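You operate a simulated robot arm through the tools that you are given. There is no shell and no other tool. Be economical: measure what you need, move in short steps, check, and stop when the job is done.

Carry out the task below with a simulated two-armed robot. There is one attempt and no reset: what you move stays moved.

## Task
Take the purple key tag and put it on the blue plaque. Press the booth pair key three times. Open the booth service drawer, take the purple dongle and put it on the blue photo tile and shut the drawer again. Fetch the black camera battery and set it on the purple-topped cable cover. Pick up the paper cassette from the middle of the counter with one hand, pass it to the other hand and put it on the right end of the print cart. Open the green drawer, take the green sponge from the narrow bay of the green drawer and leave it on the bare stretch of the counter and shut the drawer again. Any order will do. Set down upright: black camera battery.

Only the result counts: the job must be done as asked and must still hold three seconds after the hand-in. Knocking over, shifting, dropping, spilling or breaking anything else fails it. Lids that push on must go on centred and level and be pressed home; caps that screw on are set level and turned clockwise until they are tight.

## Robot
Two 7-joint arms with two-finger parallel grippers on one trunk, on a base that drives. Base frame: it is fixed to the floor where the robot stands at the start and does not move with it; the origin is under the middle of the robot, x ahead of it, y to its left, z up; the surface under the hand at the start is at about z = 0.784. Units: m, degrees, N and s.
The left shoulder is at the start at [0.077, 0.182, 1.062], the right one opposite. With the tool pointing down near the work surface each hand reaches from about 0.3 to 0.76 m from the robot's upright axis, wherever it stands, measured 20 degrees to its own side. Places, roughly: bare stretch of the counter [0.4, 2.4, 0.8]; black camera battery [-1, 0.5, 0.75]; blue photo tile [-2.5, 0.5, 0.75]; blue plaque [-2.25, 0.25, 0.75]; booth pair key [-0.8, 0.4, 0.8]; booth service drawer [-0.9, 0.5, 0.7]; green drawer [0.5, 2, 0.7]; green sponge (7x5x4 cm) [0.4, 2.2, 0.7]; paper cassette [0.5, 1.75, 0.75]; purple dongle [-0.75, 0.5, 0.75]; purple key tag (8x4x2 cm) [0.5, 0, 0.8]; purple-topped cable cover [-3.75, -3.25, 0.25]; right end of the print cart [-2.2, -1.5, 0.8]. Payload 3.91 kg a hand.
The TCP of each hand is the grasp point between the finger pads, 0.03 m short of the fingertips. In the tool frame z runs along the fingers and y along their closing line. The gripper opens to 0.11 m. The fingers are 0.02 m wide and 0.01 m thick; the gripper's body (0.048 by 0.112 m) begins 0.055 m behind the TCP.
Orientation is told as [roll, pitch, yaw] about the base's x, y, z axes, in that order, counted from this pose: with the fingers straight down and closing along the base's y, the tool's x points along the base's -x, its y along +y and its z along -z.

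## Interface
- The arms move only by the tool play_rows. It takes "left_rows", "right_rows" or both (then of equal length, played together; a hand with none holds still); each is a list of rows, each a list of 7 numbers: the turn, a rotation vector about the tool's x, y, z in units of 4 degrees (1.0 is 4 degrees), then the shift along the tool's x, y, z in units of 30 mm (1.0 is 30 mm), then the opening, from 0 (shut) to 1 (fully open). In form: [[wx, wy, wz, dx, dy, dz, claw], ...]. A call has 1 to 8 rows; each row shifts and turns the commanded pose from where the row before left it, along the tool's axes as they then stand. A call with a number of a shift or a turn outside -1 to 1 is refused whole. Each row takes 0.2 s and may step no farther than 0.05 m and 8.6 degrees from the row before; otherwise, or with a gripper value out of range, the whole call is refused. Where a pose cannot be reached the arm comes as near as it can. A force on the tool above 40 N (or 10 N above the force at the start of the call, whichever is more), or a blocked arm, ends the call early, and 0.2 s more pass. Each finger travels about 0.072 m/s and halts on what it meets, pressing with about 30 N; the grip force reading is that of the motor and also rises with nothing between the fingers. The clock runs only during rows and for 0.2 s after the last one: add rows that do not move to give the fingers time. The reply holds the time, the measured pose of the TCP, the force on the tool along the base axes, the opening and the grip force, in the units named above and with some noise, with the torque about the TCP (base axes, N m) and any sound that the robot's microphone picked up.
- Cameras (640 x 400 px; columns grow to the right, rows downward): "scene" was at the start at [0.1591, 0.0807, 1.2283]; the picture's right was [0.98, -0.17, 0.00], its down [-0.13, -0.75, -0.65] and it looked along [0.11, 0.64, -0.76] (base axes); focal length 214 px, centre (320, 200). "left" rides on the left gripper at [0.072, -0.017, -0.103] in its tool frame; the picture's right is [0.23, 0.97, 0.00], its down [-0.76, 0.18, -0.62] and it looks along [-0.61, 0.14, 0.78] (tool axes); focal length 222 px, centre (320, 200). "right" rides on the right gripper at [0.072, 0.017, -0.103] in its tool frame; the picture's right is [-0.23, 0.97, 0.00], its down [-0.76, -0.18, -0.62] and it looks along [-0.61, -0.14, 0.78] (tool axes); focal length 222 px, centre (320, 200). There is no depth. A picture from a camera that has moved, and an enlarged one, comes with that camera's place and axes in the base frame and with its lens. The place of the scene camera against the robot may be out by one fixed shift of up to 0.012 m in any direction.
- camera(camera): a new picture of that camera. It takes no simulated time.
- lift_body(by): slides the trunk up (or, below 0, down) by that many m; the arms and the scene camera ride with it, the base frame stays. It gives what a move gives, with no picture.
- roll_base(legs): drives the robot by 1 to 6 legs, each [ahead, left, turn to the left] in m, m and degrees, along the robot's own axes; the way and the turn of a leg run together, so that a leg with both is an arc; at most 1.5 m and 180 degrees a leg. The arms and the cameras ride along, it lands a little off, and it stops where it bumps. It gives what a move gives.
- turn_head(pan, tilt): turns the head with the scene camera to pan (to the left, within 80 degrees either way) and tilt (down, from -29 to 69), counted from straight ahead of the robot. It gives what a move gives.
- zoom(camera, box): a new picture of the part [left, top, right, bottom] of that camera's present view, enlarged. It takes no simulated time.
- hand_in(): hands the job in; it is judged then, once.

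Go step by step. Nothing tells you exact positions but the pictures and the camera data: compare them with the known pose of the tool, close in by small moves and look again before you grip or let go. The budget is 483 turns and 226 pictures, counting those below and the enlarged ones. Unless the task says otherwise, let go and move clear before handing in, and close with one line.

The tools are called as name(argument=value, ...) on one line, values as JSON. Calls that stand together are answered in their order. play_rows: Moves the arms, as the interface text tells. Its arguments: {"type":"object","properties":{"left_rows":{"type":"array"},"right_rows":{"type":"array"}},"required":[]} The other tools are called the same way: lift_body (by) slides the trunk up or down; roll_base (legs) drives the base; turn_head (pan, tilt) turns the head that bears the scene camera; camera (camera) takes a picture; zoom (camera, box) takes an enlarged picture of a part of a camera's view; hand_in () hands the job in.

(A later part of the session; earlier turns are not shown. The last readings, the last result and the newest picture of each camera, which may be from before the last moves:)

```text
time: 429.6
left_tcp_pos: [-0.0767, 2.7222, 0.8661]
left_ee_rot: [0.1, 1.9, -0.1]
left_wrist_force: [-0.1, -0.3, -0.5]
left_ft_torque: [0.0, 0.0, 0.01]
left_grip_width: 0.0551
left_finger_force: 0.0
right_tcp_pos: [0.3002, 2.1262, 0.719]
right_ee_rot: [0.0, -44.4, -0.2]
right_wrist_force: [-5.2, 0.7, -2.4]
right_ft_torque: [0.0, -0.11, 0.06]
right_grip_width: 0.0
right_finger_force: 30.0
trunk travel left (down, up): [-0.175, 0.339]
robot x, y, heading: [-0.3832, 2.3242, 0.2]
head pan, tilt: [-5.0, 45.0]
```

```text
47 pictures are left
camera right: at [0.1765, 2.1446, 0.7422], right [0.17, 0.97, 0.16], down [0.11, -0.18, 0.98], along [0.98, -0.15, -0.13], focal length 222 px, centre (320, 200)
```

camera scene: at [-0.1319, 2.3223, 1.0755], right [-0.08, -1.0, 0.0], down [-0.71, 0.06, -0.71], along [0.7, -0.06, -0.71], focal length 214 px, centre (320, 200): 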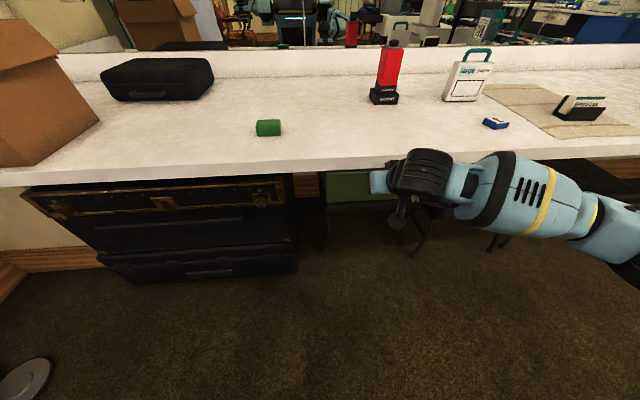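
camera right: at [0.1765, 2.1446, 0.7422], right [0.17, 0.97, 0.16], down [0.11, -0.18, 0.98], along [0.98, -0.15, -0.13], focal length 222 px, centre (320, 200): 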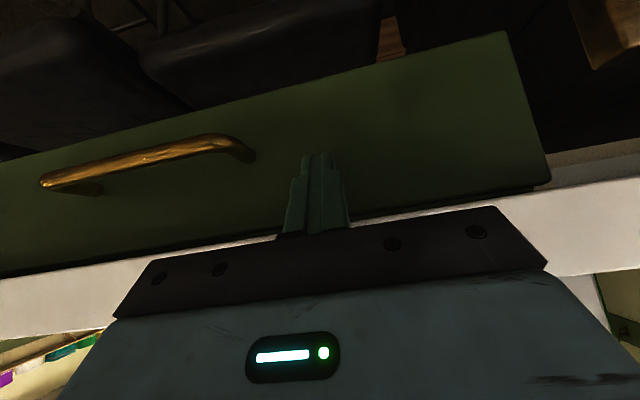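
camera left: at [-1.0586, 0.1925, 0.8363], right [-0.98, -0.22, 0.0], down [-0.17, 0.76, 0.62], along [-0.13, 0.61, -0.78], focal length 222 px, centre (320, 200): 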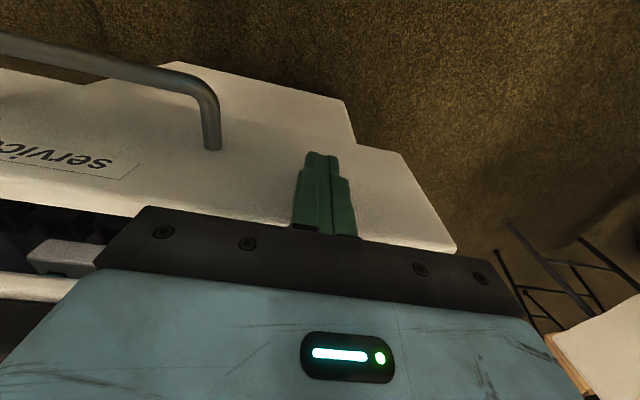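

play_rows(right_rows=[[0, 0, 0, -0.07, 0, 0.07, 0], [0, 0, 0, -0.07, 0, 0.07, 0], [0, 0, 0, -0.07, 0, 0.07, 0], [0, 0, 0, -0.07, 0, 0.07, 0], [0, 0, 0, -0.07, 0, 0.07, 0], [0, 0, 0, -0.07, 0, 0.07, 0]])

```text
time: 430.3
left_tcp_pos: [-0.077, 2.7211, 0.867]
left_ee_rot: [0.0, 1.9, -0.2]
left_wrist_force: [-0.3, 0.5, -0.4]
left_ft_torque: [0.04, 0.0, 0.02]
left_grip_width: 0.055
left_finger_force: 0.0
right_tcp_pos: [0.302, 2.1271, 0.717]
right_ee_rot: [-0.2, -43.8, -0.1]
right_wrist_force: [-12.6, -0.4, 4.0]
right_ft_torque: [-0.1, 0.08, 0.02]
right_grip_width: 0.0
right_finger_force: 30.1
trunk travel left (down, up): [-0.175, 0.339]
robot x, y, heading: [-0.3838, 2.3241, 0.2]
head pan, tilt: [-5.0, 45.0]
stopped in row 3 (right hand): the force on the tool passed its limit at 45 N (the readings are from after the stop); the commanded pose is now the measured one
```

Drawer shut (45 N stop). Retreat, level the hand, raise the trunk, and move in front of the paper cassette.

roll_base(legs=[[-0.2, 0, 0]])

lift_body(by=0.2)

play_rows(right_rows=[[0, 1, 0, 0, 0, -0.3, 0.5], [0, 1, 0, 0, 0, -0.3, 0.5], [0, 1, 0, 0, 0, -0.3, 0.8], [0, 1, 0, 0, 0, -0.3, 0.8], [0, 1, 0, 0, 0, -0.3, 0.8], [0, 1, 0, 0, 0, -0.3, 0.8], [0, 1, 0, 0, 0, -0.3, 0.8], [0, 1, 0, 0, 0, -0.3, 0.8]])

play_rows(right_rows=[[0, 1, 0, 0, 0, -0.5, 0.8], [0, 1, 0, 0, 0, -0.5, 0.8], [0, 1, 0, 0, 0, -0.5, 0.8], [0, 0, 0, 0, 0, -0.5, 0.8]])

roll_base(legs=[[0, -0.42, 0], [0.43, 0, 0]])

camera(camera="scene")

```text
time: 431.9
left_tcp_pos: [-0.2741, 2.7207, 0.867]
left_ee_rot: [0.0, 1.9, -0.2]
left_wrist_force: [-0.8, 1.2, 0.7]
left_ft_torque: [0.01, -0.02, 0.05]
left_grip_width: 0.0548
left_finger_force: 0.0
right_tcp_pos: [0.1065, 2.125, 0.7154]
right_ee_rot: [-0.2, -43.8, -0.2]
right_wrist_force: [-0.3, -0.8, 0.3]
right_ft_torque: [0.0, 0.0, 0.01]
right_grip_width: 0.0002
right_finger_force: 30.1
trunk travel left (down, up): [-0.175, 0.339]
robot x, y, heading: [-0.5784, 2.3295, 0.1]
head pan, tilt: [-5.0, 45.0]
```

```text
time: 434.0
left_tcp_pos: [-0.2732, 2.7212, 1.0646]
left_ee_rot: [0.1, 2.0, -0.3]
left_wrist_force: [0.1, -0.2, 0.3]
left_ft_torque: [-0.02, -0.02, -0.01]
left_grip_width: 0.0548
left_finger_force: 0.1
right_tcp_pos: [0.1067, 2.1242, 0.9155]
right_ee_rot: [-0.2, -43.7, -0.2]
right_wrist_force: [0.7, 0.7, -0.5]
right_ft_torque: [-0.01, 0.01, -0.04]
right_grip_width: 0.0
right_finger_force: 30.3
trunk travel left (down, up): [-0.375, 0.139]
robot x, y, heading: [-0.5776, 2.3203, -0.1]
head pan, tilt: [-5.0, 45.0]
```

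```text
time: 435.8
left_tcp_pos: [-0.2724, 2.7205, 1.0653]
left_ee_rot: [0.0, 1.9, -0.1]
left_wrist_force: [0.4, -0.5, 0.0]
left_ft_torque: [0.02, 0.01, -0.04]
left_grip_width: 0.0551
left_finger_force: 0.0
right_tcp_pos: [0.0715, 2.1246, 0.9772]
right_ee_rot: [-0.2, -11.7, -0.2]
right_wrist_force: [0.1, 0.1, 0.0]
right_ft_torque: [0.0, -0.01, 0.01]
right_grip_width: 0.0879
right_finger_force: 0.0
trunk travel left (down, up): [-0.375, 0.139]
robot x, y, heading: [-0.5818, 2.3238, 0.0]
head pan, tilt: [-5.0, 45.0]
```

```text
time: 436.8
left_tcp_pos: [-0.2744, 2.7204, 1.0668]
left_ee_rot: [0.1, 2.1, -0.2]
left_wrist_force: [0.2, 0.8, 0.4]
left_ft_torque: [0.03, -0.01, -0.03]
left_grip_width: 0.055
left_finger_force: 0.0
right_tcp_pos: [0.0667, 2.1266, 1.0363]
right_ee_rot: [-0.2, 0.3, -0.2]
right_wrist_force: [0.0, 0.1, -0.1]
right_ft_torque: [0.02, -0.03, -0.02]
right_grip_width: 0.0881
right_finger_force: 0.1
trunk travel left (down, up): [-0.375, 0.139]
robot x, y, heading: [-0.5787, 2.322, 0.1]
head pan, tilt: [-5.0, 45.0]
```

```text
time: 443.2
left_tcp_pos: [0.1413, 2.3099, 1.0658]
left_ee_rot: [0.1, 2.0, 0.1]
left_wrist_force: [0.4, -0.9, -0.2]
left_ft_torque: [0.03, 0.0, -0.01]
left_grip_width: 0.0549
left_finger_force: 0.1
right_tcp_pos: [0.4842, 1.7189, 1.0366]
right_ee_rot: [-0.1, 0.3, 0.0]
right_wrist_force: [0.8, 0.2, -0.2]
right_ft_torque: [0.01, -0.01, 0.0]
right_grip_width: 0.0879
right_finger_force: 0.0
trunk travel left (down, up): [-0.375, 0.139]
robot x, y, heading: [-0.1606, 1.9124, 0.3]
head pan, tilt: [-5.0, 45.0]
```

```text
46 pictures are left
camera scene: at [0.0473, 1.9104, 1.286], right [-0.08, -1.0, 0.0], down [-0.7, 0.06, -0.71], along [0.7, -0.06, -0.71], focal length 214 px, centre (320, 200)
```

scene: 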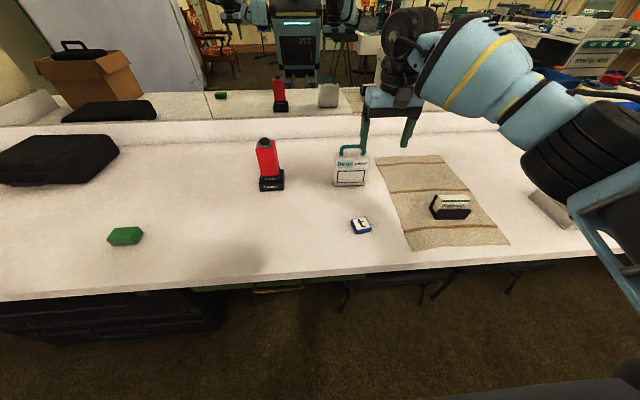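

camera(camera="right")

zoom(camera="scene", box=[290, 110, 430, 220])

```text
45 pictures are left
camera right: at [0.4116, 1.7359, 1.1399], right [0.23, 0.97, 0.0], down [0.76, -0.18, 0.62], along [0.6, -0.14, -0.78], focal length 222 px, centre (320, 200)
```

right: 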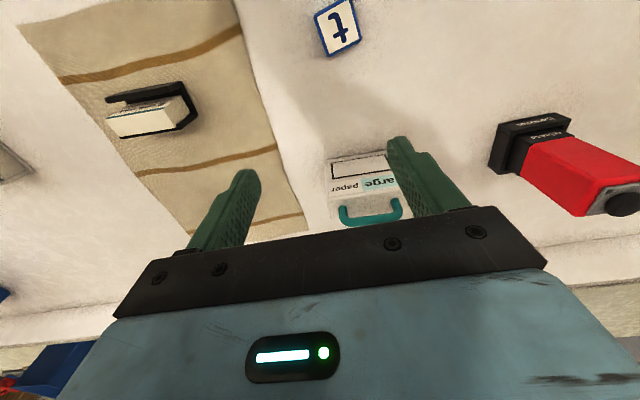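

```text
3.64 times, centred on (360, 165) of scene
camera zoom: at [0.0473, 1.9104, 1.286], right [-0.08, -1.0, 0.0], down [-0.7, 0.06, -0.71], along [0.7, -0.06, -0.71], focal length 780 px, centre (174, 327)
```

zoom: 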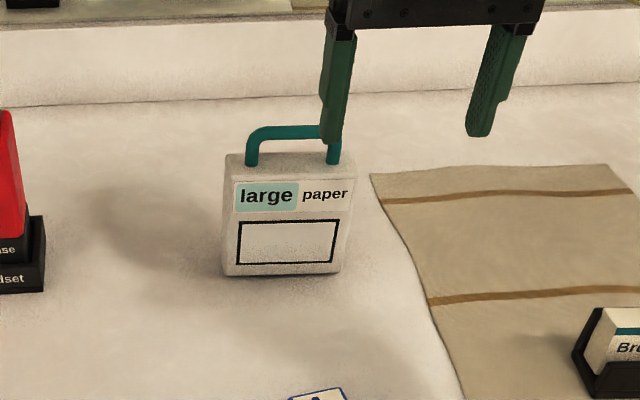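

The cassette stands upright: about 11.7 cm wide (y), 5 cm thick (x), 11 cm tall plus a handle, centred near (0.635, 1.753). I'll grip it across its thickness; test turning the right hand by +90°.

play_rows(right_rows=[[0, 0, -1, 0, 0, 0, 0.8], [0, 0, -1, 0, 0, 0, 0.8], [0, 0, -1, 0, 0, 0, 0.8], [0, 0, -1, 0, 0, 0, 0.8], [0, 0, -1, 0, 0, 0, 0.8], [0, 0, -1, 0, 0, 0, 0.8], [0, 0, -1, 0, 0, 0, 0.8], [0, 0, -1, 0, 0, 0, 0.8]], left_rows=[[0, 0, -1, 0, 0, 0, 0.8], [0, 0, -1, 0, 0, 0, 0.8], [0, 0, -1, 0, 0, 0, 0.8], [0, 0, -1, 0, 0, 0, 0.8], [0, 0, -1, 0, 0, 0, 0.8], [0, 0, -1, 0, 0, 0, 0.8], [0, 0, -1, 0, 0, 0, 0.8], [0, 0, -1, 0, 0, 0, 0.8]])

play_rows(right_rows=[[0, 0, -1, 0, 0, 0, 0.8], [0, 0, -1, 0, 0, 0, 0.8], [0, 0, -1, 0, 0, 0, 0.8], [0, 0, -1, 0, 0, 0, 0.8], [0, 0, -1, 0, 0, 0, 0.8], [0, 0, -1, 0, 0, 0, 0.8], [0, 0, -1, 0, 0, 0, 0.8], [0, 0, -1, 0, 0, 0, 0.8]], left_rows=[[0, 0, -1, 0, 0, 0, 0.8], [0, 0, -1, 0, 0, 0, 0.8], [0, 0, -1, 0, 0, 0, 0.8], [0, 0, -1, 0, 0, 0, 0.8], [0, 0, -1, 0, 0, 0, 0.8], [0, 0, -1, 0, 0, 0, 0.8], [0, 0, -1, 0, 0, 0, 0.8], [0, 0, -1, 0, 0, 0, 0.8]])

```text
time: 445.0
left_tcp_pos: [0.1411, 2.3112, 1.0661]
left_ee_rot: [1.2, 1.7, 32.1]
left_wrist_force: [0.3, -0.2, -0.6]
left_ft_torque: [0.0, 0.0, 0.0]
left_grip_width: 0.0878
left_finger_force: 0.0
right_tcp_pos: [0.4839, 1.7174, 1.0377]
right_ee_rot: [0.0, 0.3, 28.0]
right_wrist_force: [0.2, 0.0, 0.8]
right_ft_torque: [0.03, -0.04, 0.0]
right_grip_width: 0.0879
right_finger_force: 0.1
right hand out of reach, approached as far as the arm can: row 8
trunk travel left (down, up): [-0.375, 0.139]
robot x, y, heading: [-0.1615, 1.9116, 0.1]
head pan, tilt: [-5.0, 45.0]
```

```text
time: 446.8
left_tcp_pos: [0.1393, 2.3094, 1.0647]
left_ee_rot: [1.7, 0.8, 64.1]
left_wrist_force: [-0.3, 0.3, -0.2]
left_ft_torque: [-0.03, 0.01, -0.01]
left_grip_width: 0.0879
left_finger_force: 0.0
right_tcp_pos: [0.483, 1.7172, 1.0364]
right_ee_rot: [0.0, 0.3, 28.0]
right_wrist_force: [-0.3, 0.1, -0.2]
right_ft_torque: [0.01, -0.01, 0.01]
right_grip_width: 0.088
right_finger_force: 0.1
right hand out of reach, approached as far as the arm can: row 1, 2, 3, 4, 5, 6, 7, 8
trunk travel left (down, up): [-0.375, 0.139]
robot x, y, heading: [-0.1648, 1.9093, 0.5]
head pan, tilt: [-5.0, 45.0]
```

Right yaw stops at +28°, so right uses -90°, left +90°, both leaning outward so they can share the cassette. Drive closer and turn the hands.

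roll_base(legs=[[0.14, 0, 0]])

play_rows(right_rows=[[0, 0, 1, 0, 0, 0, 0.8], [0, 0, 1, 0, 0, 0, 0.8], [0, 0, 1, 0, 0, 0, 0.8], [0, 0, 1, 0, 0, 0, 0.8], [0, 0, 1, 0, 0, 0, 0.8], [0, 0, 1, 0, 0, 0, 0.8], [0, 0, 1, 0, 0, 0, 0.8], [0, 0, 1, 0, 0, 0, 0.8]], left_rows=[[0, 0, -1, 0, 0, 0, 0.8], [0, 0, -1, 0, 0, 0, 0.8], [0, 0, -1, 0, 0, 0, 0.8], [0, 0, -1, 0, 0, 0, 0.8], [0, 0, -1, 0, 0, 0, 0.8], [0, 0, -1, 0, 0, 0, 0.8], [0, 0, -0.5, 0, 0, 0, 0.8], [0, 0, 0, 0, 0, 0, 0.8]])

play_rows(right_rows=[[0, 0, 1, 0, 0, 0, 0.8], [0, 0, 1, 0, 0, 0, 0.8], [0, 0, 1, 0, 0, 0, 0.8], [0, 0, 1, 0, 0, 0, 0.8], [0, 0, 1, 0, 0, 0, 0.8], [0, 0, 1, 0, 0, 0, 0.8], [0, 0, 1, 0, 0, 0, 0.8], [0, 0, 1, 0, 0, 0, 0.8]], left_rows=[[0, 1, 0, 0, 0, 0, 0.8], [0, 1, 0, 0, 0, 0, 0.8], [0, 1, 0, 0, 0, 0, 0.8], [0, 1, 0, 0, 0, 0, 0.8], [0, 1, 0, 0, 0, 0, 0.8], [0, 1, 0, 0, 0, 0, 0.8], [0, 1, 0, 0, 0, 0, 0.8], [0, 1, 0, 0, 0, 0, 0.8]])

play_rows(right_rows=[[0, 0, 1, 0, 0, 0, 0.8], [0, 0, 1, 0, 0, 0, 0.8], [0, 0, 1, 0, 0, 0, 0.8], [0, 0, 1, 0, 0, 0, 0.8], [0, 0, 1, 0, 0, 0, 0.8], [0, 0, 1, 0, 0, 0, 0.8], [0, 0, 1, 0, 0, 0, 0.8], [0, 0, 1, 0, 0, 0, 0.8]], left_rows=[[0, 1, 0, 0, 0, 0, 0.8], [0, 1, 0, 0, 0, 0, 0.8], [0, 1, 0, 0, 0, 0, 0.8], [0, 0, 0, 0, 0, 0, 0.8], [0, 0, 0, 0, 0, 0, 0.8], [0, 0, 0, 0, 0, 0, 0.8], [0, 0, 0, 0, 0, 0, 0.8], [0, 0, 0, 0, 0, 0, 0.8]])

play_rows(right_rows=[[0, 0, 1, 0, 0, 0, 0.8], [0, 0, 1, 0, 0, 0, 0.8], [0, 0, 1, 0, 0, 0, 0.8], [0, 0, 1, 0, 0, 0, 0.8], [0, 0, 1, 0, 0, 0, 0.8], [0, 0, 0.6, 0, 0, 0, 0.8]])

play_rows(right_rows=[[0, 1, 0, 0, 0, 0, 0.8], [0, 1, 0, 0, 0, 0, 0.8], [0, 1, 0, 0, 0, 0, 0.8], [0, 1, 0, 0, 0, 0, 0.8], [0, 1, 0, 0, 0, 0, 0.8], [0, 1, 0, 0, 0, 0, 0.8], [0, 1, 0, 0, 0, 0, 0.8], [0, 1, 0, 0, 0, 0, 0.8]])

```text
time: 448.1
left_tcp_pos: [0.2844, 2.3108, 1.0654]
left_ee_rot: [1.8, 0.8, 64.1]
left_wrist_force: [0.7, -0.4, -0.2]
left_ft_torque: [0.01, 0.02, -0.02]
left_grip_width: 0.088
left_finger_force: 0.1
right_tcp_pos: [0.6266, 1.7191, 1.0364]
right_ee_rot: [0.1, 0.4, 27.9]
right_wrist_force: [0.6, -0.7, 0.1]
right_ft_torque: [-0.02, 0.0, -0.02]
right_grip_width: 0.0884
right_finger_force: 0.1
trunk travel left (down, up): [-0.375, 0.139]
robot x, y, heading: [-0.0194, 1.911, 0.4]
head pan, tilt: [-5.0, 45.0]
```

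```text
time: 449.9
left_tcp_pos: [0.2824, 2.3095, 1.0674]
left_ee_rot: [2.1, -0.1, 90.2]
left_wrist_force: [1.6, 0.3, 0.0]
left_ft_torque: [0.01, 0.01, 0.01]
left_grip_width: 0.0878
left_finger_force: 0.1
right_tcp_pos: [0.6263, 1.7182, 1.0365]
right_ee_rot: [-0.1, 0.2, -4.1]
right_wrist_force: [0.3, 1.2, 0.2]
right_ft_torque: [0.01, -0.01, -0.06]
right_grip_width: 0.088
right_finger_force: 0.0
trunk travel left (down, up): [-0.375, 0.139]
robot x, y, heading: [-0.021, 1.9125, 0.6]
head pan, tilt: [-5.0, 45.0]
```

```text
time: 451.7
left_tcp_pos: [0.2832, 2.3104, 1.067]
left_ee_rot: [2.2, 32.0, 91.2]
left_wrist_force: [0.4, 0.2, -0.3]
left_ft_torque: [0.01, -0.01, 0.01]
left_grip_width: 0.0879
left_finger_force: 0.1
right_tcp_pos: [0.6261, 1.7189, 1.0363]
right_ee_rot: [-0.3, 0.1, -36.1]
right_wrist_force: [0.2, -0.7, 0.0]
right_ft_torque: [-0.03, -0.02, -0.02]
right_grip_width: 0.0881
right_finger_force: 0.0
trunk travel left (down, up): [-0.375, 0.139]
robot x, y, heading: [-0.0231, 1.9146, 0.4]
head pan, tilt: [-5.0, 45.0]
```

```text
time: 453.5
left_tcp_pos: [0.2843, 2.3118, 1.0664]
left_ee_rot: [2.7, 43.9, 91.9]
left_wrist_force: [0.0, 0.6, 0.1]
left_ft_torque: [-0.01, -0.03, -0.03]
left_grip_width: 0.088
left_finger_force: 0.2
right_tcp_pos: [0.6264, 1.7181, 1.0374]
right_ee_rot: [-0.3, 0.1, -68.2]
right_wrist_force: [0.8, 0.6, -0.6]
right_ft_torque: [0.01, 0.0, -0.03]
right_grip_width: 0.0881
right_finger_force: 0.1
trunk travel left (down, up): [-0.375, 0.139]
robot x, y, heading: [-0.0158, 1.9115, 0.3]
head pan, tilt: [-5.0, 45.0]
```

```text
time: 454.9
left_tcp_pos: [0.283, 2.3102, 1.0665]
left_ee_rot: [2.8, 43.9, 91.9]
left_wrist_force: [-0.2, 0.1, 0.2]
left_ft_torque: [0.02, -0.02, 0.0]
left_grip_width: 0.0882
left_finger_force: 0.0
right_tcp_pos: [0.6272, 1.7186, 1.0373]
right_ee_rot: [-0.2, -0.1, -90.5]
right_wrist_force: [-0.2, -0.4, 0.3]
right_ft_torque: [0.0, -0.01, 0.01]
right_grip_width: 0.088
right_finger_force: 0.0
trunk travel left (down, up): [-0.375, 0.139]
robot x, y, heading: [-0.02, 1.9125, 0.4]
head pan, tilt: [-5.0, 45.0]
```

```text
time: 456.7
left_tcp_pos: [0.2832, 2.3103, 1.066]
left_ee_rot: [2.8, 43.9, 91.9]
left_wrist_force: [-0.1, -0.4, -0.8]
left_ft_torque: [0.0, -0.01, 0.05]
left_grip_width: 0.0877
left_finger_force: 0.1
right_tcp_pos: [0.6279, 1.7172, 1.0378]
right_ee_rot: [-0.1, 32.0, -90.4]
right_wrist_force: [0.4, 0.9, 0.1]
right_ft_torque: [-0.01, 0.0, -0.01]
right_grip_width: 0.0881
right_finger_force: 0.2
trunk travel left (down, up): [-0.375, 0.139]
robot x, y, heading: [-0.0197, 1.9139, 0.1]
head pan, tilt: [-5.0, 45.0]
```

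Both leans work. Finish the right lean and look.

play_rows(right_rows=[[0, 1, 0, 0, 0, 0, 0.8], [0, 1, 0, 0, 0, 0, 0.8], [0, 1, 0, 0, 0, 0, 0.8]])

camera(camera="right")

camera(camera="scene")

```text
time: 457.5
left_tcp_pos: [0.2843, 2.3102, 1.0658]
left_ee_rot: [2.7, 44.0, 91.9]
left_wrist_force: [0.3, 0.0, -0.1]
left_ft_torque: [0.01, -0.03, 0.02]
left_grip_width: 0.0879
left_finger_force: 0.1
right_tcp_pos: [0.6265, 1.7177, 1.0374]
right_ee_rot: [-0.3, 44.0, -90.7]
right_wrist_force: [0.9, 0.4, -0.2]
right_ft_torque: [0.02, 0.02, 0.04]
right_grip_width: 0.0882
right_finger_force: 0.0
trunk travel left (down, up): [-0.375, 0.139]
robot x, y, heading: [-0.0217, 1.9149, 0.4]
head pan, tilt: [-5.0, 45.0]
```

```text
43 pictures are left
camera right: at [0.6435, 1.6984, 1.1614], right [0.97, -0.17, -0.16], down [-0.19, -0.98, -0.08], along [-0.14, 0.11, -0.98], focal length 222 px, centre (320, 200)
```

right: 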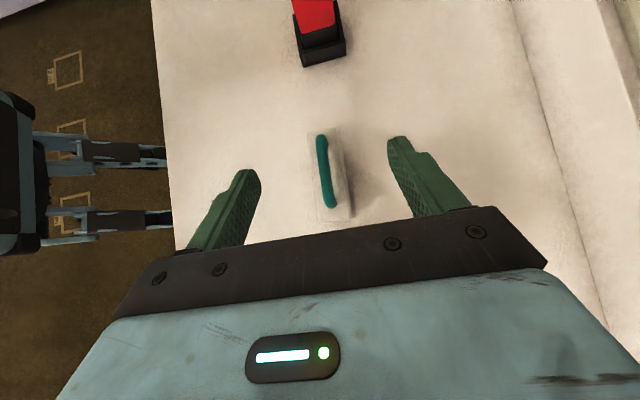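

```text
42 pictures are left
camera scene: at [0.1905, 1.9108, 1.2861], right [-0.08, -1.0, 0.0], down [-0.7, 0.06, -0.71], along [0.7, -0.06, -0.71], focal length 214 px, centre (320, 200)
```

scene: 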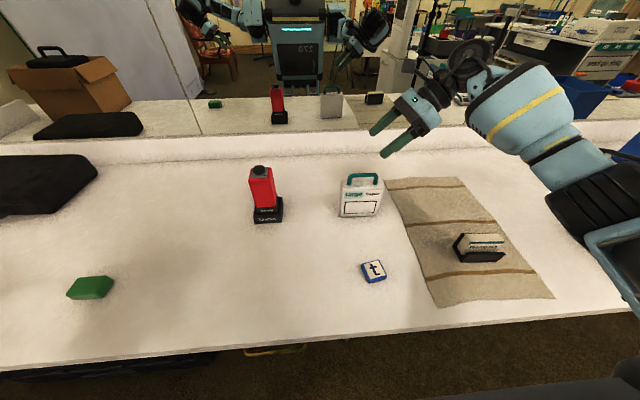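

Plan view: cassette top spans x 0.605–0.643, y 1.70–1.815, top z≈0.89. Move to a pre-grasp at its right side.

play_rows(right_rows=[[0, 0, 0, -0.87, -0.08, 0.34, 0.65], [0, 0, 0, -0.87, 0, 0.34, 0.65], [0, 0, 0, -0.87, 0, 0.34, 0.65], [0, 0, 0, -0.87, 0, 0.34, 0.65], [0, 0, 0, -0.87, 0, 0.34, 0.65]])

camera(camera="right")

zoom(camera="scene", box=[290, 120, 450, 240])

```text
time: 458.7
left_tcp_pos: [0.284, 2.3093, 1.067]
left_ee_rot: [2.9, 44.0, 91.8]
left_wrist_force: [0.4, 0.9, -1.0]
left_ft_torque: [0.04, -0.02, -0.02]
left_grip_width: 0.088
left_finger_force: 0.0
right_tcp_pos: [0.625, 1.661, 0.9108]
right_ee_rot: [-0.3, 43.9, -90.6]
right_wrist_force: [0.7, 0.3, 0.3]
right_ft_torque: [-0.02, -0.02, 0.01]
right_grip_width: 0.0715
right_finger_force: 0.1
trunk travel left (down, up): [-0.375, 0.139]
robot x, y, heading: [-0.0181, 1.9115, 0.5]
head pan, tilt: [-5.0, 45.0]
```

```text
41 pictures are left
camera right: at [0.6416, 1.6426, 1.0354], right [0.97, -0.17, -0.16], down [-0.19, -0.98, -0.08], along [-0.14, 0.11, -0.98], focal length 222 px, centre (320, 200)
```

right: 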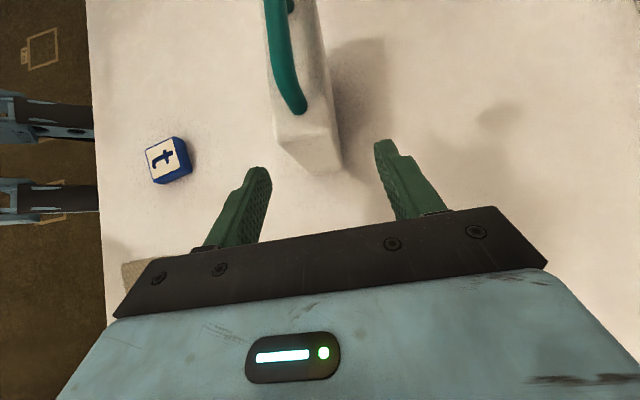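

```text
3.33 times, centred on (370, 180) of scene
camera zoom: at [0.1906, 1.9108, 1.286], right [-0.08, -1.0, 0.0], down [-0.7, 0.06, -0.71], along [0.7, -0.06, -0.71], focal length 715 px, centre (153, 267)
```

zoom: 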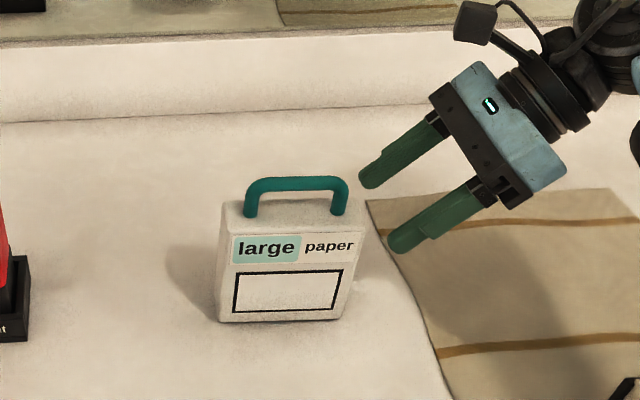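

Adjust x by -6 mm and advance along the fingers.

play_rows(right_rows=[[0, 0, 0, 0, -0.22, 0.7, 0.65], [0, 0, 0, 0, 0, 0.8, 0.65], [0, 0, 0, 0, 0, 0.8, 0.65], [0, 0, 0, 0, 0, 0.7, 0.65]])

zoom(camera="scene", box=[290, 120, 450, 240])

camera(camera="right")

```text
time: 459.7
left_tcp_pos: [0.284, 2.3113, 1.0666]
left_ee_rot: [2.7, 43.9, 91.9]
left_wrist_force: [1.0, 0.6, 0.4]
left_ft_torque: [0.0, -0.02, -0.02]
left_grip_width: 0.088
left_finger_force: 0.2
right_tcp_pos: [0.6162, 1.7209, 0.8469]
right_ee_rot: [-0.2, 43.9, -90.6]
right_wrist_force: [1.0, -0.6, 2.4]
right_ft_torque: [-0.01, 0.01, 0.0]
right_grip_width: 0.0716
right_finger_force: 0.0
trunk travel left (down, up): [-0.375, 0.139]
robot x, y, heading: [-0.0229, 1.9105, 0.4]
head pan, tilt: [-5.0, 45.0]
```

```text
3.33 times, centred on (370, 180) of scene
camera zoom: at [0.1903, 1.9112, 1.2861], right [-0.08, -1.0, 0.0], down [-0.7, 0.06, -0.71], along [0.7, -0.06, -0.71], focal length 715 px, centre (153, 267)
```

zoom: 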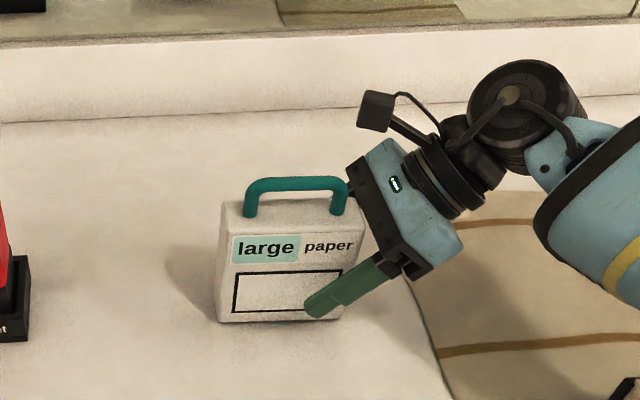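

```text
38 pictures are left
camera right: at [0.6341, 1.7023, 0.971], right [0.97, -0.17, -0.16], down [-0.19, -0.98, -0.08], along [-0.14, 0.11, -0.98], focal length 222 px, centre (320, 200)
```

right: 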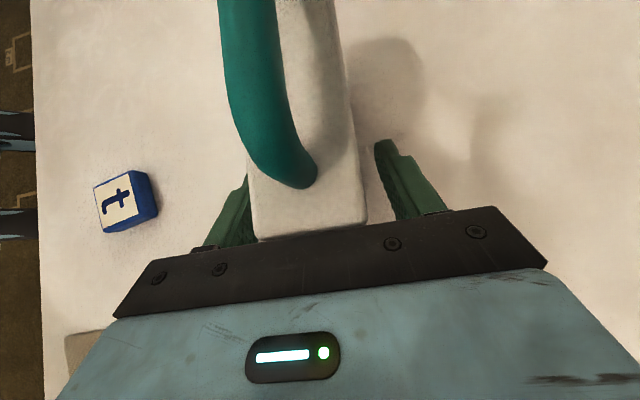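

Well placed. Close the grip, then lift.

play_rows(right_rows=[[0, 0, 0, 0, -0.1, -0.05, 0.5], [0, 0, 0, 0, 0, 0, 0.2], [0, 0, 0, 0, 0, 0, 0], [0, 0, 0, 0, 0, 0, 0], [0, 0, 0, 0, 0, 0, 0]])

play_rows(right_rows=[[0, 0, 0, 0.35, 0, -0.36, 0], [0, 0, 0, 0.35, 0, -0.36, 0], [0, 0, 0, 0.5, 0, -0.52, 0], [0, 0, 0, 0.5, 0, -0.52, 0]])

zoom(camera="scene", box=[270, 80, 470, 240])

```text
time: 460.9
left_tcp_pos: [0.2842, 2.3121, 1.0657]
left_ee_rot: [2.7, 43.9, 91.9]
left_wrist_force: [0.2, 1.5, -1.3]
left_ft_torque: [0.0, 0.03, 0.01]
left_grip_width: 0.0882
left_finger_force: 0.1
right_tcp_pos: [0.6148, 1.7202, 0.8463]
right_ee_rot: [-0.4, 43.9, -90.7]
right_wrist_force: [0.0, -0.1, 0.1]
right_ft_torque: [-0.04, -0.01, 0.01]
right_grip_width: 0.0398
right_finger_force: 29.5
trunk travel left (down, up): [-0.375, 0.139]
robot x, y, heading: [-0.0219, 1.9135, 0.4]
head pan, tilt: [-5.0, 45.0]
```

```text
time: 461.9
left_tcp_pos: [0.2841, 2.3115, 1.0661]
left_ee_rot: [2.6, 44.0, 91.9]
left_wrist_force: [0.4, 0.3, -0.2]
left_ft_torque: [-0.02, -0.01, -0.02]
left_grip_width: 0.0879
left_finger_force: 0.1
right_tcp_pos: [0.6136, 1.7212, 0.9195]
right_ee_rot: [-0.4, 43.9, -90.7]
right_wrist_force: [0.3, 0.4, -3.6]
right_ft_torque: [-0.12, -0.04, 0.0]
right_grip_width: 0.0399
right_finger_force: 29.9
trunk travel left (down, up): [-0.375, 0.139]
robot x, y, heading: [-0.0227, 1.9082, 0.5]
head pan, tilt: [-5.0, 45.0]
```

```text
2.50 times, centred on (370, 160) of scene
camera zoom: at [0.1905, 1.9111, 1.286], right [-0.08, -1.0, 0.0], down [-0.7, 0.06, -0.71], along [0.7, -0.06, -0.71], focal length 536 px, centre (195, 300)
```

zoom: 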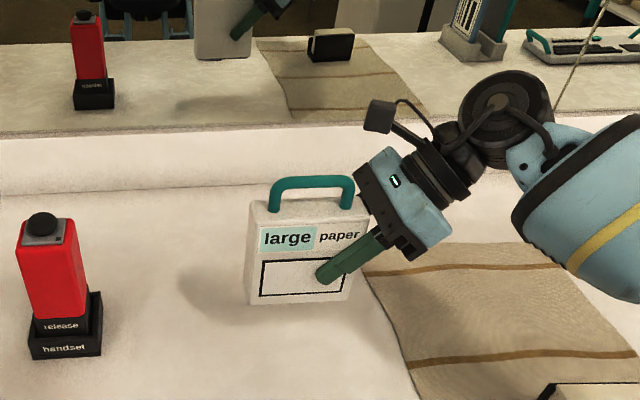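

Lifted level. Bring the cassette to the centre in front of the robot for the hand-over.

play_rows(right_rows=[[0, 0, 0, 0.887, -0.667, 0.1, 0], [0, 0, 0, 0.887, -0.667, 0.1, 0], [0, 0, 0, 0.887, -0.667, 0.1, 0], [0, 0, 0, 0.887, -0.667, 0.1, 0], [0, 0, 0, 0.887, -0.667, 0.1, 0], [0, 0, 0, 0.887, -0.667, 0.1, 0], [0, 0, 0, 0.887, -0.667, 0.1, 0], [0, 0, 0, 0.887, -0.667, 0.1, 0]])

play_rows(left_rows=[[0, 0, 0, 0.5, -0.7, 0.3, 0.65], [0, 0, 0, 0.5, -0.7, 0.3, 0.65], [0, 0, 0, 0.5, -0.7, 0.3, 0.65], [0, 0, 0, 0.5, -0.7, 0.3, 0.65], [0, 0, 0, 0.5, -0.7, 0.3, 0.65], [0, 0, 0, 0.5, -0.7, 0.3, 0.65], [0, 0, 0, 0.5, -0.7, 0.3, 0.65], [0, 0, 0, 0.5, -0.7, 0.3, 0.65]])

camera(camera="left")

camera(camera="scene")

```text
time: 463.7
left_tcp_pos: [0.2837, 2.3113, 1.0658]
left_ee_rot: [2.7, 43.8, 92.0]
left_wrist_force: [0.4, 0.5, 0.1]
left_ft_torque: [0.0, 0.02, 0.01]
left_grip_width: 0.088
left_finger_force: 0.0
right_tcp_pos: [0.4549, 1.8903, 1.0489]
right_ee_rot: [-0.3, 43.9, -90.9]
right_wrist_force: [0.6, 1.2, -3.4]
right_ft_torque: [-0.13, 0.01, -0.02]
right_grip_width: 0.0398
right_finger_force: 29.9
trunk travel left (down, up): [-0.375, 0.139]
robot x, y, heading: [-0.0207, 1.9155, 0.4]
head pan, tilt: [-5.0, 45.0]
```

```text
time: 465.5
left_tcp_pos: [0.4557, 2.1728, 1.0913]
left_ee_rot: [2.9, 43.8, 92.0]
left_wrist_force: [0.2, -1.1, -0.1]
left_ft_torque: [-0.01, -0.01, 0.03]
left_grip_width: 0.0712
left_finger_force: 0.0
right_tcp_pos: [0.4558, 1.8899, 1.0462]
right_ee_rot: [-0.5, 43.9, -90.7]
right_wrist_force: [0.4, -0.4, -2.8]
right_ft_torque: [-0.12, 0.02, -0.02]
right_grip_width: 0.0401
right_finger_force: 30.3
trunk travel left (down, up): [-0.375, 0.139]
robot x, y, heading: [-0.0219, 1.9158, 0.1]
head pan, tilt: [-5.0, 45.0]
```

```text
36 pictures are left
camera left: at [0.4766, 2.1937, 1.2165], right [-0.97, -0.16, 0.19], down [-0.18, 0.98, -0.07], along [-0.18, -0.11, -0.98], focal length 222 px, centre (320, 200)
```

left: 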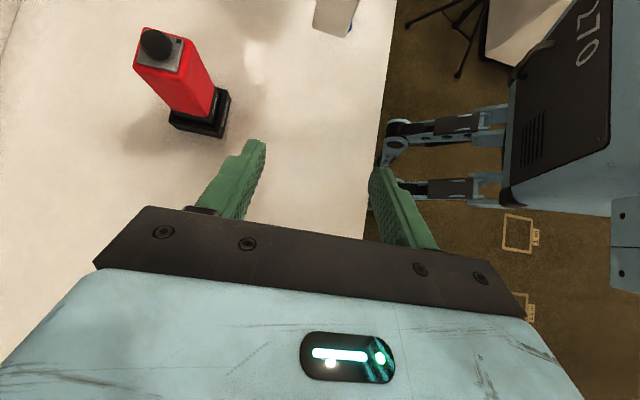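

```text
35 pictures are left
camera scene: at [0.1915, 1.9105, 1.2859], right [-0.08, -1.0, 0.0], down [-0.71, 0.06, -0.71], along [0.7, -0.06, -0.71], focal length 214 px, centre (320, 200)
```

scene: 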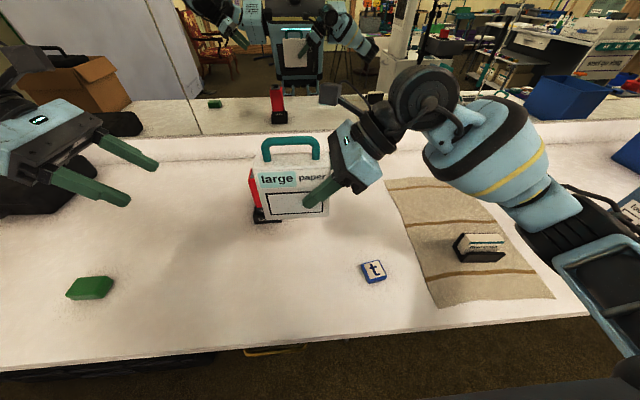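

Bring the left hand to its pre-grasp at the cassette's left side.

play_rows(left_rows=[[0, 0, 0, 0.95, 0.05, 0.67, 0.65], [0, 0, 0, 0.95, 0.05, 0.67, 0.65], [0, 0, 0, 0.95, 0.05, 0.67, 0.65], [0, 0, 0, 0.95, 0.05, 0.67, 0.65]])

camera(camera="left")

zoom(camera="scene", box=[140, 80, 420, 260])

```text
time: 466.5
left_tcp_pos: [0.4486, 2.0347, 1.115]
left_ee_rot: [2.8, 43.9, 91.9]
left_wrist_force: [-0.2, -0.5, 0.4]
left_ft_torque: [0.02, -0.03, -0.03]
left_grip_width: 0.0715
left_finger_force: 0.0
right_tcp_pos: [0.4554, 1.8897, 1.0479]
right_ee_rot: [-0.3, 44.0, -90.6]
right_wrist_force: [0.0, 0.0, -3.1]
right_ft_torque: [-0.12, 0.05, 0.0]
right_grip_width: 0.04
right_finger_force: 30.4
trunk travel left (down, up): [-0.375, 0.139]
robot x, y, heading: [-0.0226, 1.9117, 0.3]
head pan, tilt: [-5.0, 45.0]
```

```text
34 pictures are left
camera left: at [0.4712, 2.0542, 1.2398], right [-0.97, -0.16, 0.19], down [-0.18, 0.98, -0.07], along [-0.18, -0.11, -0.98], focal length 222 px, centre (320, 200)
```

left: 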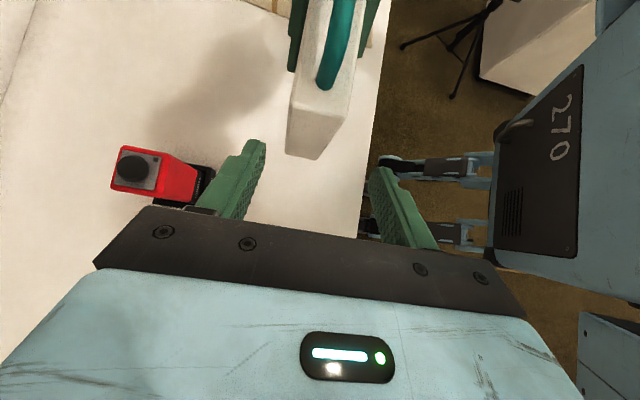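

```text
2.22 times, centred on (280, 170) of scene
camera zoom: at [0.1907, 1.9103, 1.286], right [-0.08, -1.0, 0.0], down [-0.7, 0.06, -0.71], along [0.7, -0.06, -0.71], focal length 477 px, centre (409, 267)
```

zoom: 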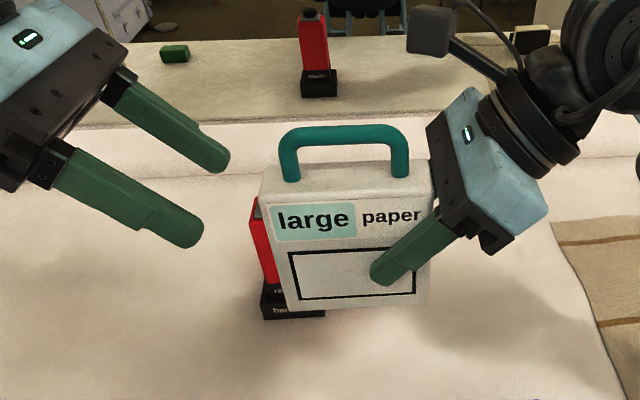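

Advance the left fingers around the cassette's left edge.

play_rows(left_rows=[[0, 0, 0, 0.05, -0.2, 0.8, 0.65], [0, 0, 0, 0.05, 0, 0.8, 0.65], [0, 0, 0, 0.05, 0, 0.8, 0.65], [0, 0, 0, 0.04, 0, 0.7, 0.65]])

camera(camera="left")

zoom(camera="scene", box=[140, 80, 420, 260])

```text
time: 467.5
left_tcp_pos: [0.4534, 1.9663, 1.0493]
left_ee_rot: [2.8, 43.9, 92.0]
left_wrist_force: [0.3, -0.6, -0.7]
left_ft_torque: [0.01, -0.04, 0.01]
left_grip_width: 0.0717
left_finger_force: 0.1
right_tcp_pos: [0.4554, 1.8909, 1.048]
right_ee_rot: [-0.4, 43.9, -90.7]
right_wrist_force: [-0.4, 0.7, -3.3]
right_ft_torque: [-0.08, 0.02, -0.03]
right_grip_width: 0.0401
right_finger_force: 29.8
trunk travel left (down, up): [-0.375, 0.139]
robot x, y, heading: [-0.0219, 1.9131, 0.2]
head pan, tilt: [-5.0, 45.0]
```

```text
32 pictures are left
camera left: at [0.4743, 1.9866, 1.1757], right [-0.97, -0.16, 0.19], down [-0.18, 0.98, -0.07], along [-0.18, -0.11, -0.98], focal length 222 px, centre (320, 200)
```

left: 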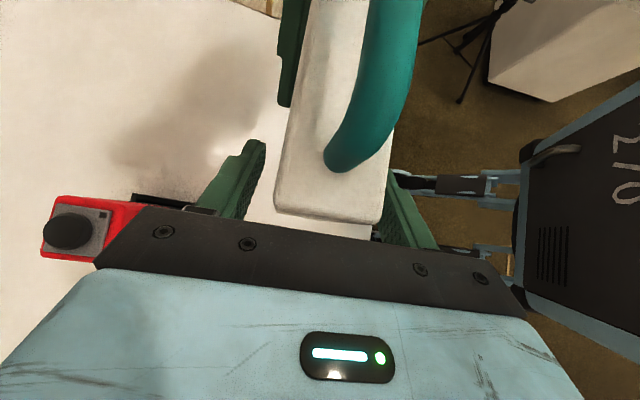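

```text
2.22 times, centred on (280, 170) of scene
camera zoom: at [0.1909, 1.9109, 1.286], right [-0.08, -1.0, 0.0], down [-0.7, 0.06, -0.71], along [0.7, -0.06, -0.71], focal length 477 px, centre (409, 267)
```

zoom: 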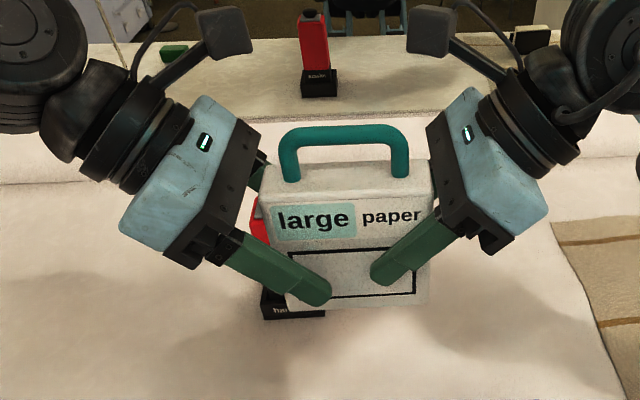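

Symmetric hold. Close the left hand; then release the right.

play_rows(left_rows=[[0, 0, 0, 0, 0, 0, 0.4], [0, 0, 0, 0, 0, 0, 0.2], [0, 0, 0, 0, 0, 0, 0], [0, 0, 0, 0, 0, 0, 0], [0, 0, 0, 0, 0, 0, 0]])

play_rows(right_rows=[[0, 0, 0, 0, 0, 0, 0.2], [0, 0, 0, 0, 0, 0, 0.5], [0, 0, 0, 0, 0, 0, 0.65], [0, 0, 0, 0, 0, 0, 0.65]])

play_rows(right_rows=[[0, 0, 0, 0, 0, -0.6, 0.65], [0, 0, 0, 0, 0, -0.9, 0.65], [0, 0, 0, 0, 0, -0.9, 0.65], [0, 0, 0, -0.3, 0, -0.9, 0.65], [0, 0, 0, -0.3, 0, -0.9, 0.65], [0, 0, 0, -0.3, 0, -0.9, 0.65]])

camera(camera="scene")

```text
time: 468.7
left_tcp_pos: [0.4541, 1.9679, 1.051]
left_ee_rot: [2.5, 44.0, 92.0]
left_wrist_force: [22.6, 1.9, -6.0]
left_ft_torque: [0.63, -1.22, 0.93]
left_grip_width: 0.0402
left_finger_force: 29.6
right_tcp_pos: [0.4535, 1.8909, 1.0493]
right_ee_rot: [-0.5, 44.1, -90.5]
right_wrist_force: [-21.0, -1.4, 4.2]
right_ft_torque: [-0.13, 1.2, 0.76]
right_grip_width: 0.0398
right_finger_force: 29.8
trunk travel left (down, up): [-0.375, 0.139]
robot x, y, heading: [-0.0207, 1.9141, 0.3]
head pan, tilt: [-5.0, 45.0]
```

```text
time: 469.7
left_tcp_pos: [0.4525, 1.9678, 1.0513]
left_ee_rot: [2.9, 43.9, 91.9]
left_wrist_force: [-0.2, 0.5, -0.5]
left_ft_torque: [0.1, 0.01, -0.01]
left_grip_width: 0.0398
left_finger_force: 30.3
right_tcp_pos: [0.4559, 1.8901, 1.0482]
right_ee_rot: [-0.3, 43.9, -90.6]
right_wrist_force: [0.3, 0.0, -0.1]
right_ft_torque: [0.05, 0.0, 0.0]
right_grip_width: 0.0715
right_finger_force: 0.0
trunk travel left (down, up): [-0.375, 0.139]
robot x, y, heading: [-0.0211, 1.9108, 0.5]
head pan, tilt: [-5.0, 45.0]
```

```text
time: 471.1
left_tcp_pos: [0.4526, 1.9677, 1.0516]
left_ee_rot: [2.7, 43.9, 92.0]
left_wrist_force: [0.3, -0.2, 0.4]
left_ft_torque: [0.13, 0.01, -0.01]
left_grip_width: 0.0398
left_finger_force: 30.2
right_tcp_pos: [0.4547, 1.7665, 1.1406]
right_ee_rot: [-0.3, 43.9, -90.7]
right_wrist_force: [1.3, 0.9, 0.4]
right_ft_torque: [-0.01, 0.02, 0.0]
right_grip_width: 0.0714
right_finger_force: 0.1
trunk travel left (down, up): [-0.375, 0.139]
robot x, y, heading: [-0.0208, 1.9129, 0.3]
head pan, tilt: [-5.0, 45.0]
```

```text
30 pictures are left
camera scene: at [0.1905, 1.9107, 1.2861], right [-0.08, -1.0, 0.0], down [-0.7, 0.06, -0.71], along [0.7, -0.06, -0.71], focal length 214 px, centre (320, 200)
```

scene: 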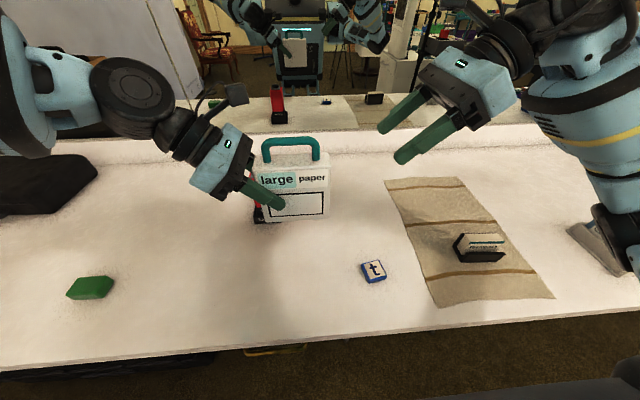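

The left hand has it. Raise the trunk and drive back round to the print cart's right end.

lift_body(by=0.12)

roll_base(legs=[[-1.4, 0, 0], [-0.3, 0, 0], [0, 0, -90], [1.4, 0, 0]])

turn_head(pan=0, tilt=30)

camera(camera="scene")

```text
time: 472.6
left_tcp_pos: [0.4526, 1.9677, 1.1674]
left_ee_rot: [3.0, 43.9, 92.1]
left_wrist_force: [-1.8, 0.0, -3.7]
left_ft_torque: [0.13, 0.01, -0.01]
left_grip_width: 0.04
left_finger_force: 29.9
right_tcp_pos: [0.4576, 1.7661, 1.2591]
right_ee_rot: [-0.6, 44.0, -90.9]
right_wrist_force: [0.0, 0.0, 0.0]
right_ft_torque: [0.01, 0.01, 0.0]
right_grip_width: 0.0714
right_finger_force: 0.1
trunk travel left (down, up): [-0.495, 0.019]
robot x, y, heading: [-0.0209, 1.9114, 0.4]
head pan, tilt: [-5.0, 45.0]
```

```text
time: 491.8
left_tcp_pos: [-1.699, 0.0382, 1.1703]
left_ee_rot: [2.7, 43.9, 1.9]
left_wrist_force: [0.4, 0.3, -3.7]
left_ft_torque: [-0.03, -0.16, 0.0]
left_grip_width: 0.0401
left_finger_force: 30.1
right_tcp_pos: [-1.9001, 0.0335, 1.2625]
right_ee_rot: [-0.3, 43.9, 179.4]
right_wrist_force: [-0.4, -0.1, 0.1]
right_ft_torque: [0.02, 0.01, -0.02]
right_grip_width: 0.0716
right_finger_force: 0.0
trunk travel left (down, up): [-0.495, 0.019]
robot x, y, heading: [-1.7502, 0.5096, -89.6]
head pan, tilt: [-5.0, 45.0]
```

```text
time: 492.6
left_tcp_pos: [-1.6995, 0.0388, 1.1695]
left_ee_rot: [2.8, 43.8, 2.1]
left_wrist_force: [0.6, -0.2, -4.9]
left_ft_torque: [-0.01, -0.13, -0.01]
left_grip_width: 0.0401
left_finger_force: 30.0
right_tcp_pos: [-1.9009, 0.0334, 1.2615]
right_ee_rot: [-0.3, 43.9, 179.4]
right_wrist_force: [0.5, 0.1, -0.1]
right_ft_torque: [0.02, -0.03, 0.02]
right_grip_width: 0.0713
right_finger_force: 0.0
trunk travel left (down, up): [-0.495, 0.019]
robot x, y, heading: [-1.7553, 0.5079, -90.0]
head pan, tilt: [0.0, 30.0]
```

```text
29 pictures are left
camera scene: at [-1.7467, 0.3878, 1.4512], right [-1.0, 0.0, 0.0], down [0.0, 0.5, -0.87], along [0.0, -0.87, -0.5], focal length 214 px, centre (320, 200)
```

scene: 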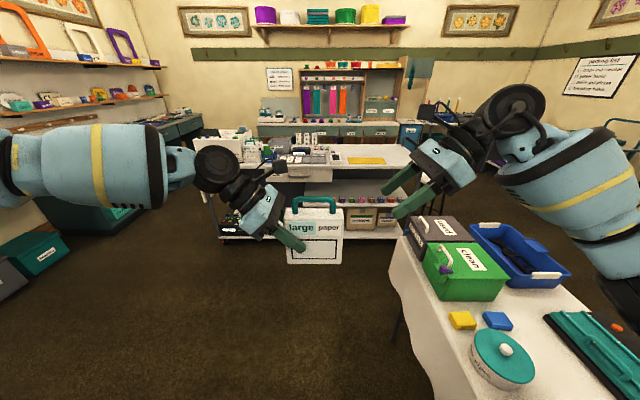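

The yellow mat sits at about (-2.16, -1.5): the right end. Drive up to the cart there.

roll_base(legs=[[1.35, 0, 0], [0, -0.42, 0]])

turn_head(pan=0, tilt=45)

camera(camera="scene")

```text
time: 503.2
left_tcp_pos: [-2.0878, -1.3198, 1.1706]
left_ee_rot: [2.8, 43.9, 3.7]
left_wrist_force: [1.2, 0.5, -3.7]
left_ft_torque: [-0.01, -0.16, -0.01]
left_grip_width: 0.0399
left_finger_force: 29.5
right_tcp_pos: [-2.2884, -1.3305, 1.2617]
right_ee_rot: [-0.2, 43.9, -178.8]
right_wrist_force: [-0.3, 0.8, -0.6]
right_ft_torque: [-0.04, -0.01, -0.01]
right_grip_width: 0.0716
right_finger_force: 0.1
trunk travel left (down, up): [-0.495, 0.019]
robot x, y, heading: [-2.1554, -0.8489, -87.6]
head pan, tilt: [0.0, 30.0]
```

```text
time: 504.0
left_tcp_pos: [-2.0875, -1.3199, 1.1686]
left_ee_rot: [2.8, 43.9, 3.7]
left_wrist_force: [0.3, 0.4, -3.2]
left_ft_torque: [0.0, -0.12, -0.02]
left_grip_width: 0.04
left_finger_force: 30.4
right_tcp_pos: [-2.2903, -1.3299, 1.261]
right_ee_rot: [-0.4, 43.9, -178.9]
right_wrist_force: [0.6, -0.4, -0.1]
right_ft_torque: [0.0, -0.02, 0.01]
right_grip_width: 0.0713
right_finger_force: 0.0
trunk travel left (down, up): [-0.495, 0.019]
robot x, y, heading: [-2.1597, -0.8497, -88.0]
head pan, tilt: [0.0, 45.0]
```

```text
28 pictures are left
camera scene: at [-2.146, -0.964, 1.4287], right [-1.0, -0.04, 0.0], down [-0.03, 0.71, -0.71], along [0.03, -0.71, -0.71], focal length 214 px, centre (320, 200)
```

scene: 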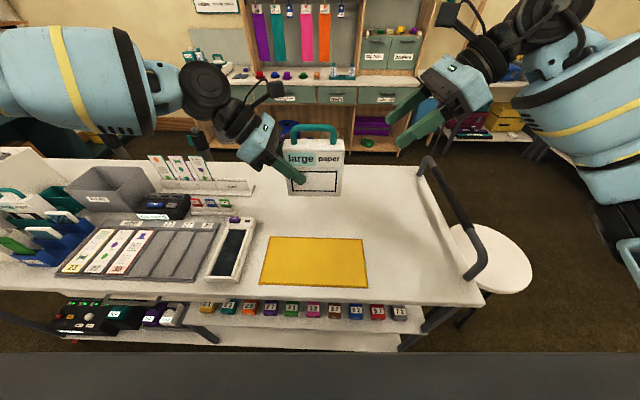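

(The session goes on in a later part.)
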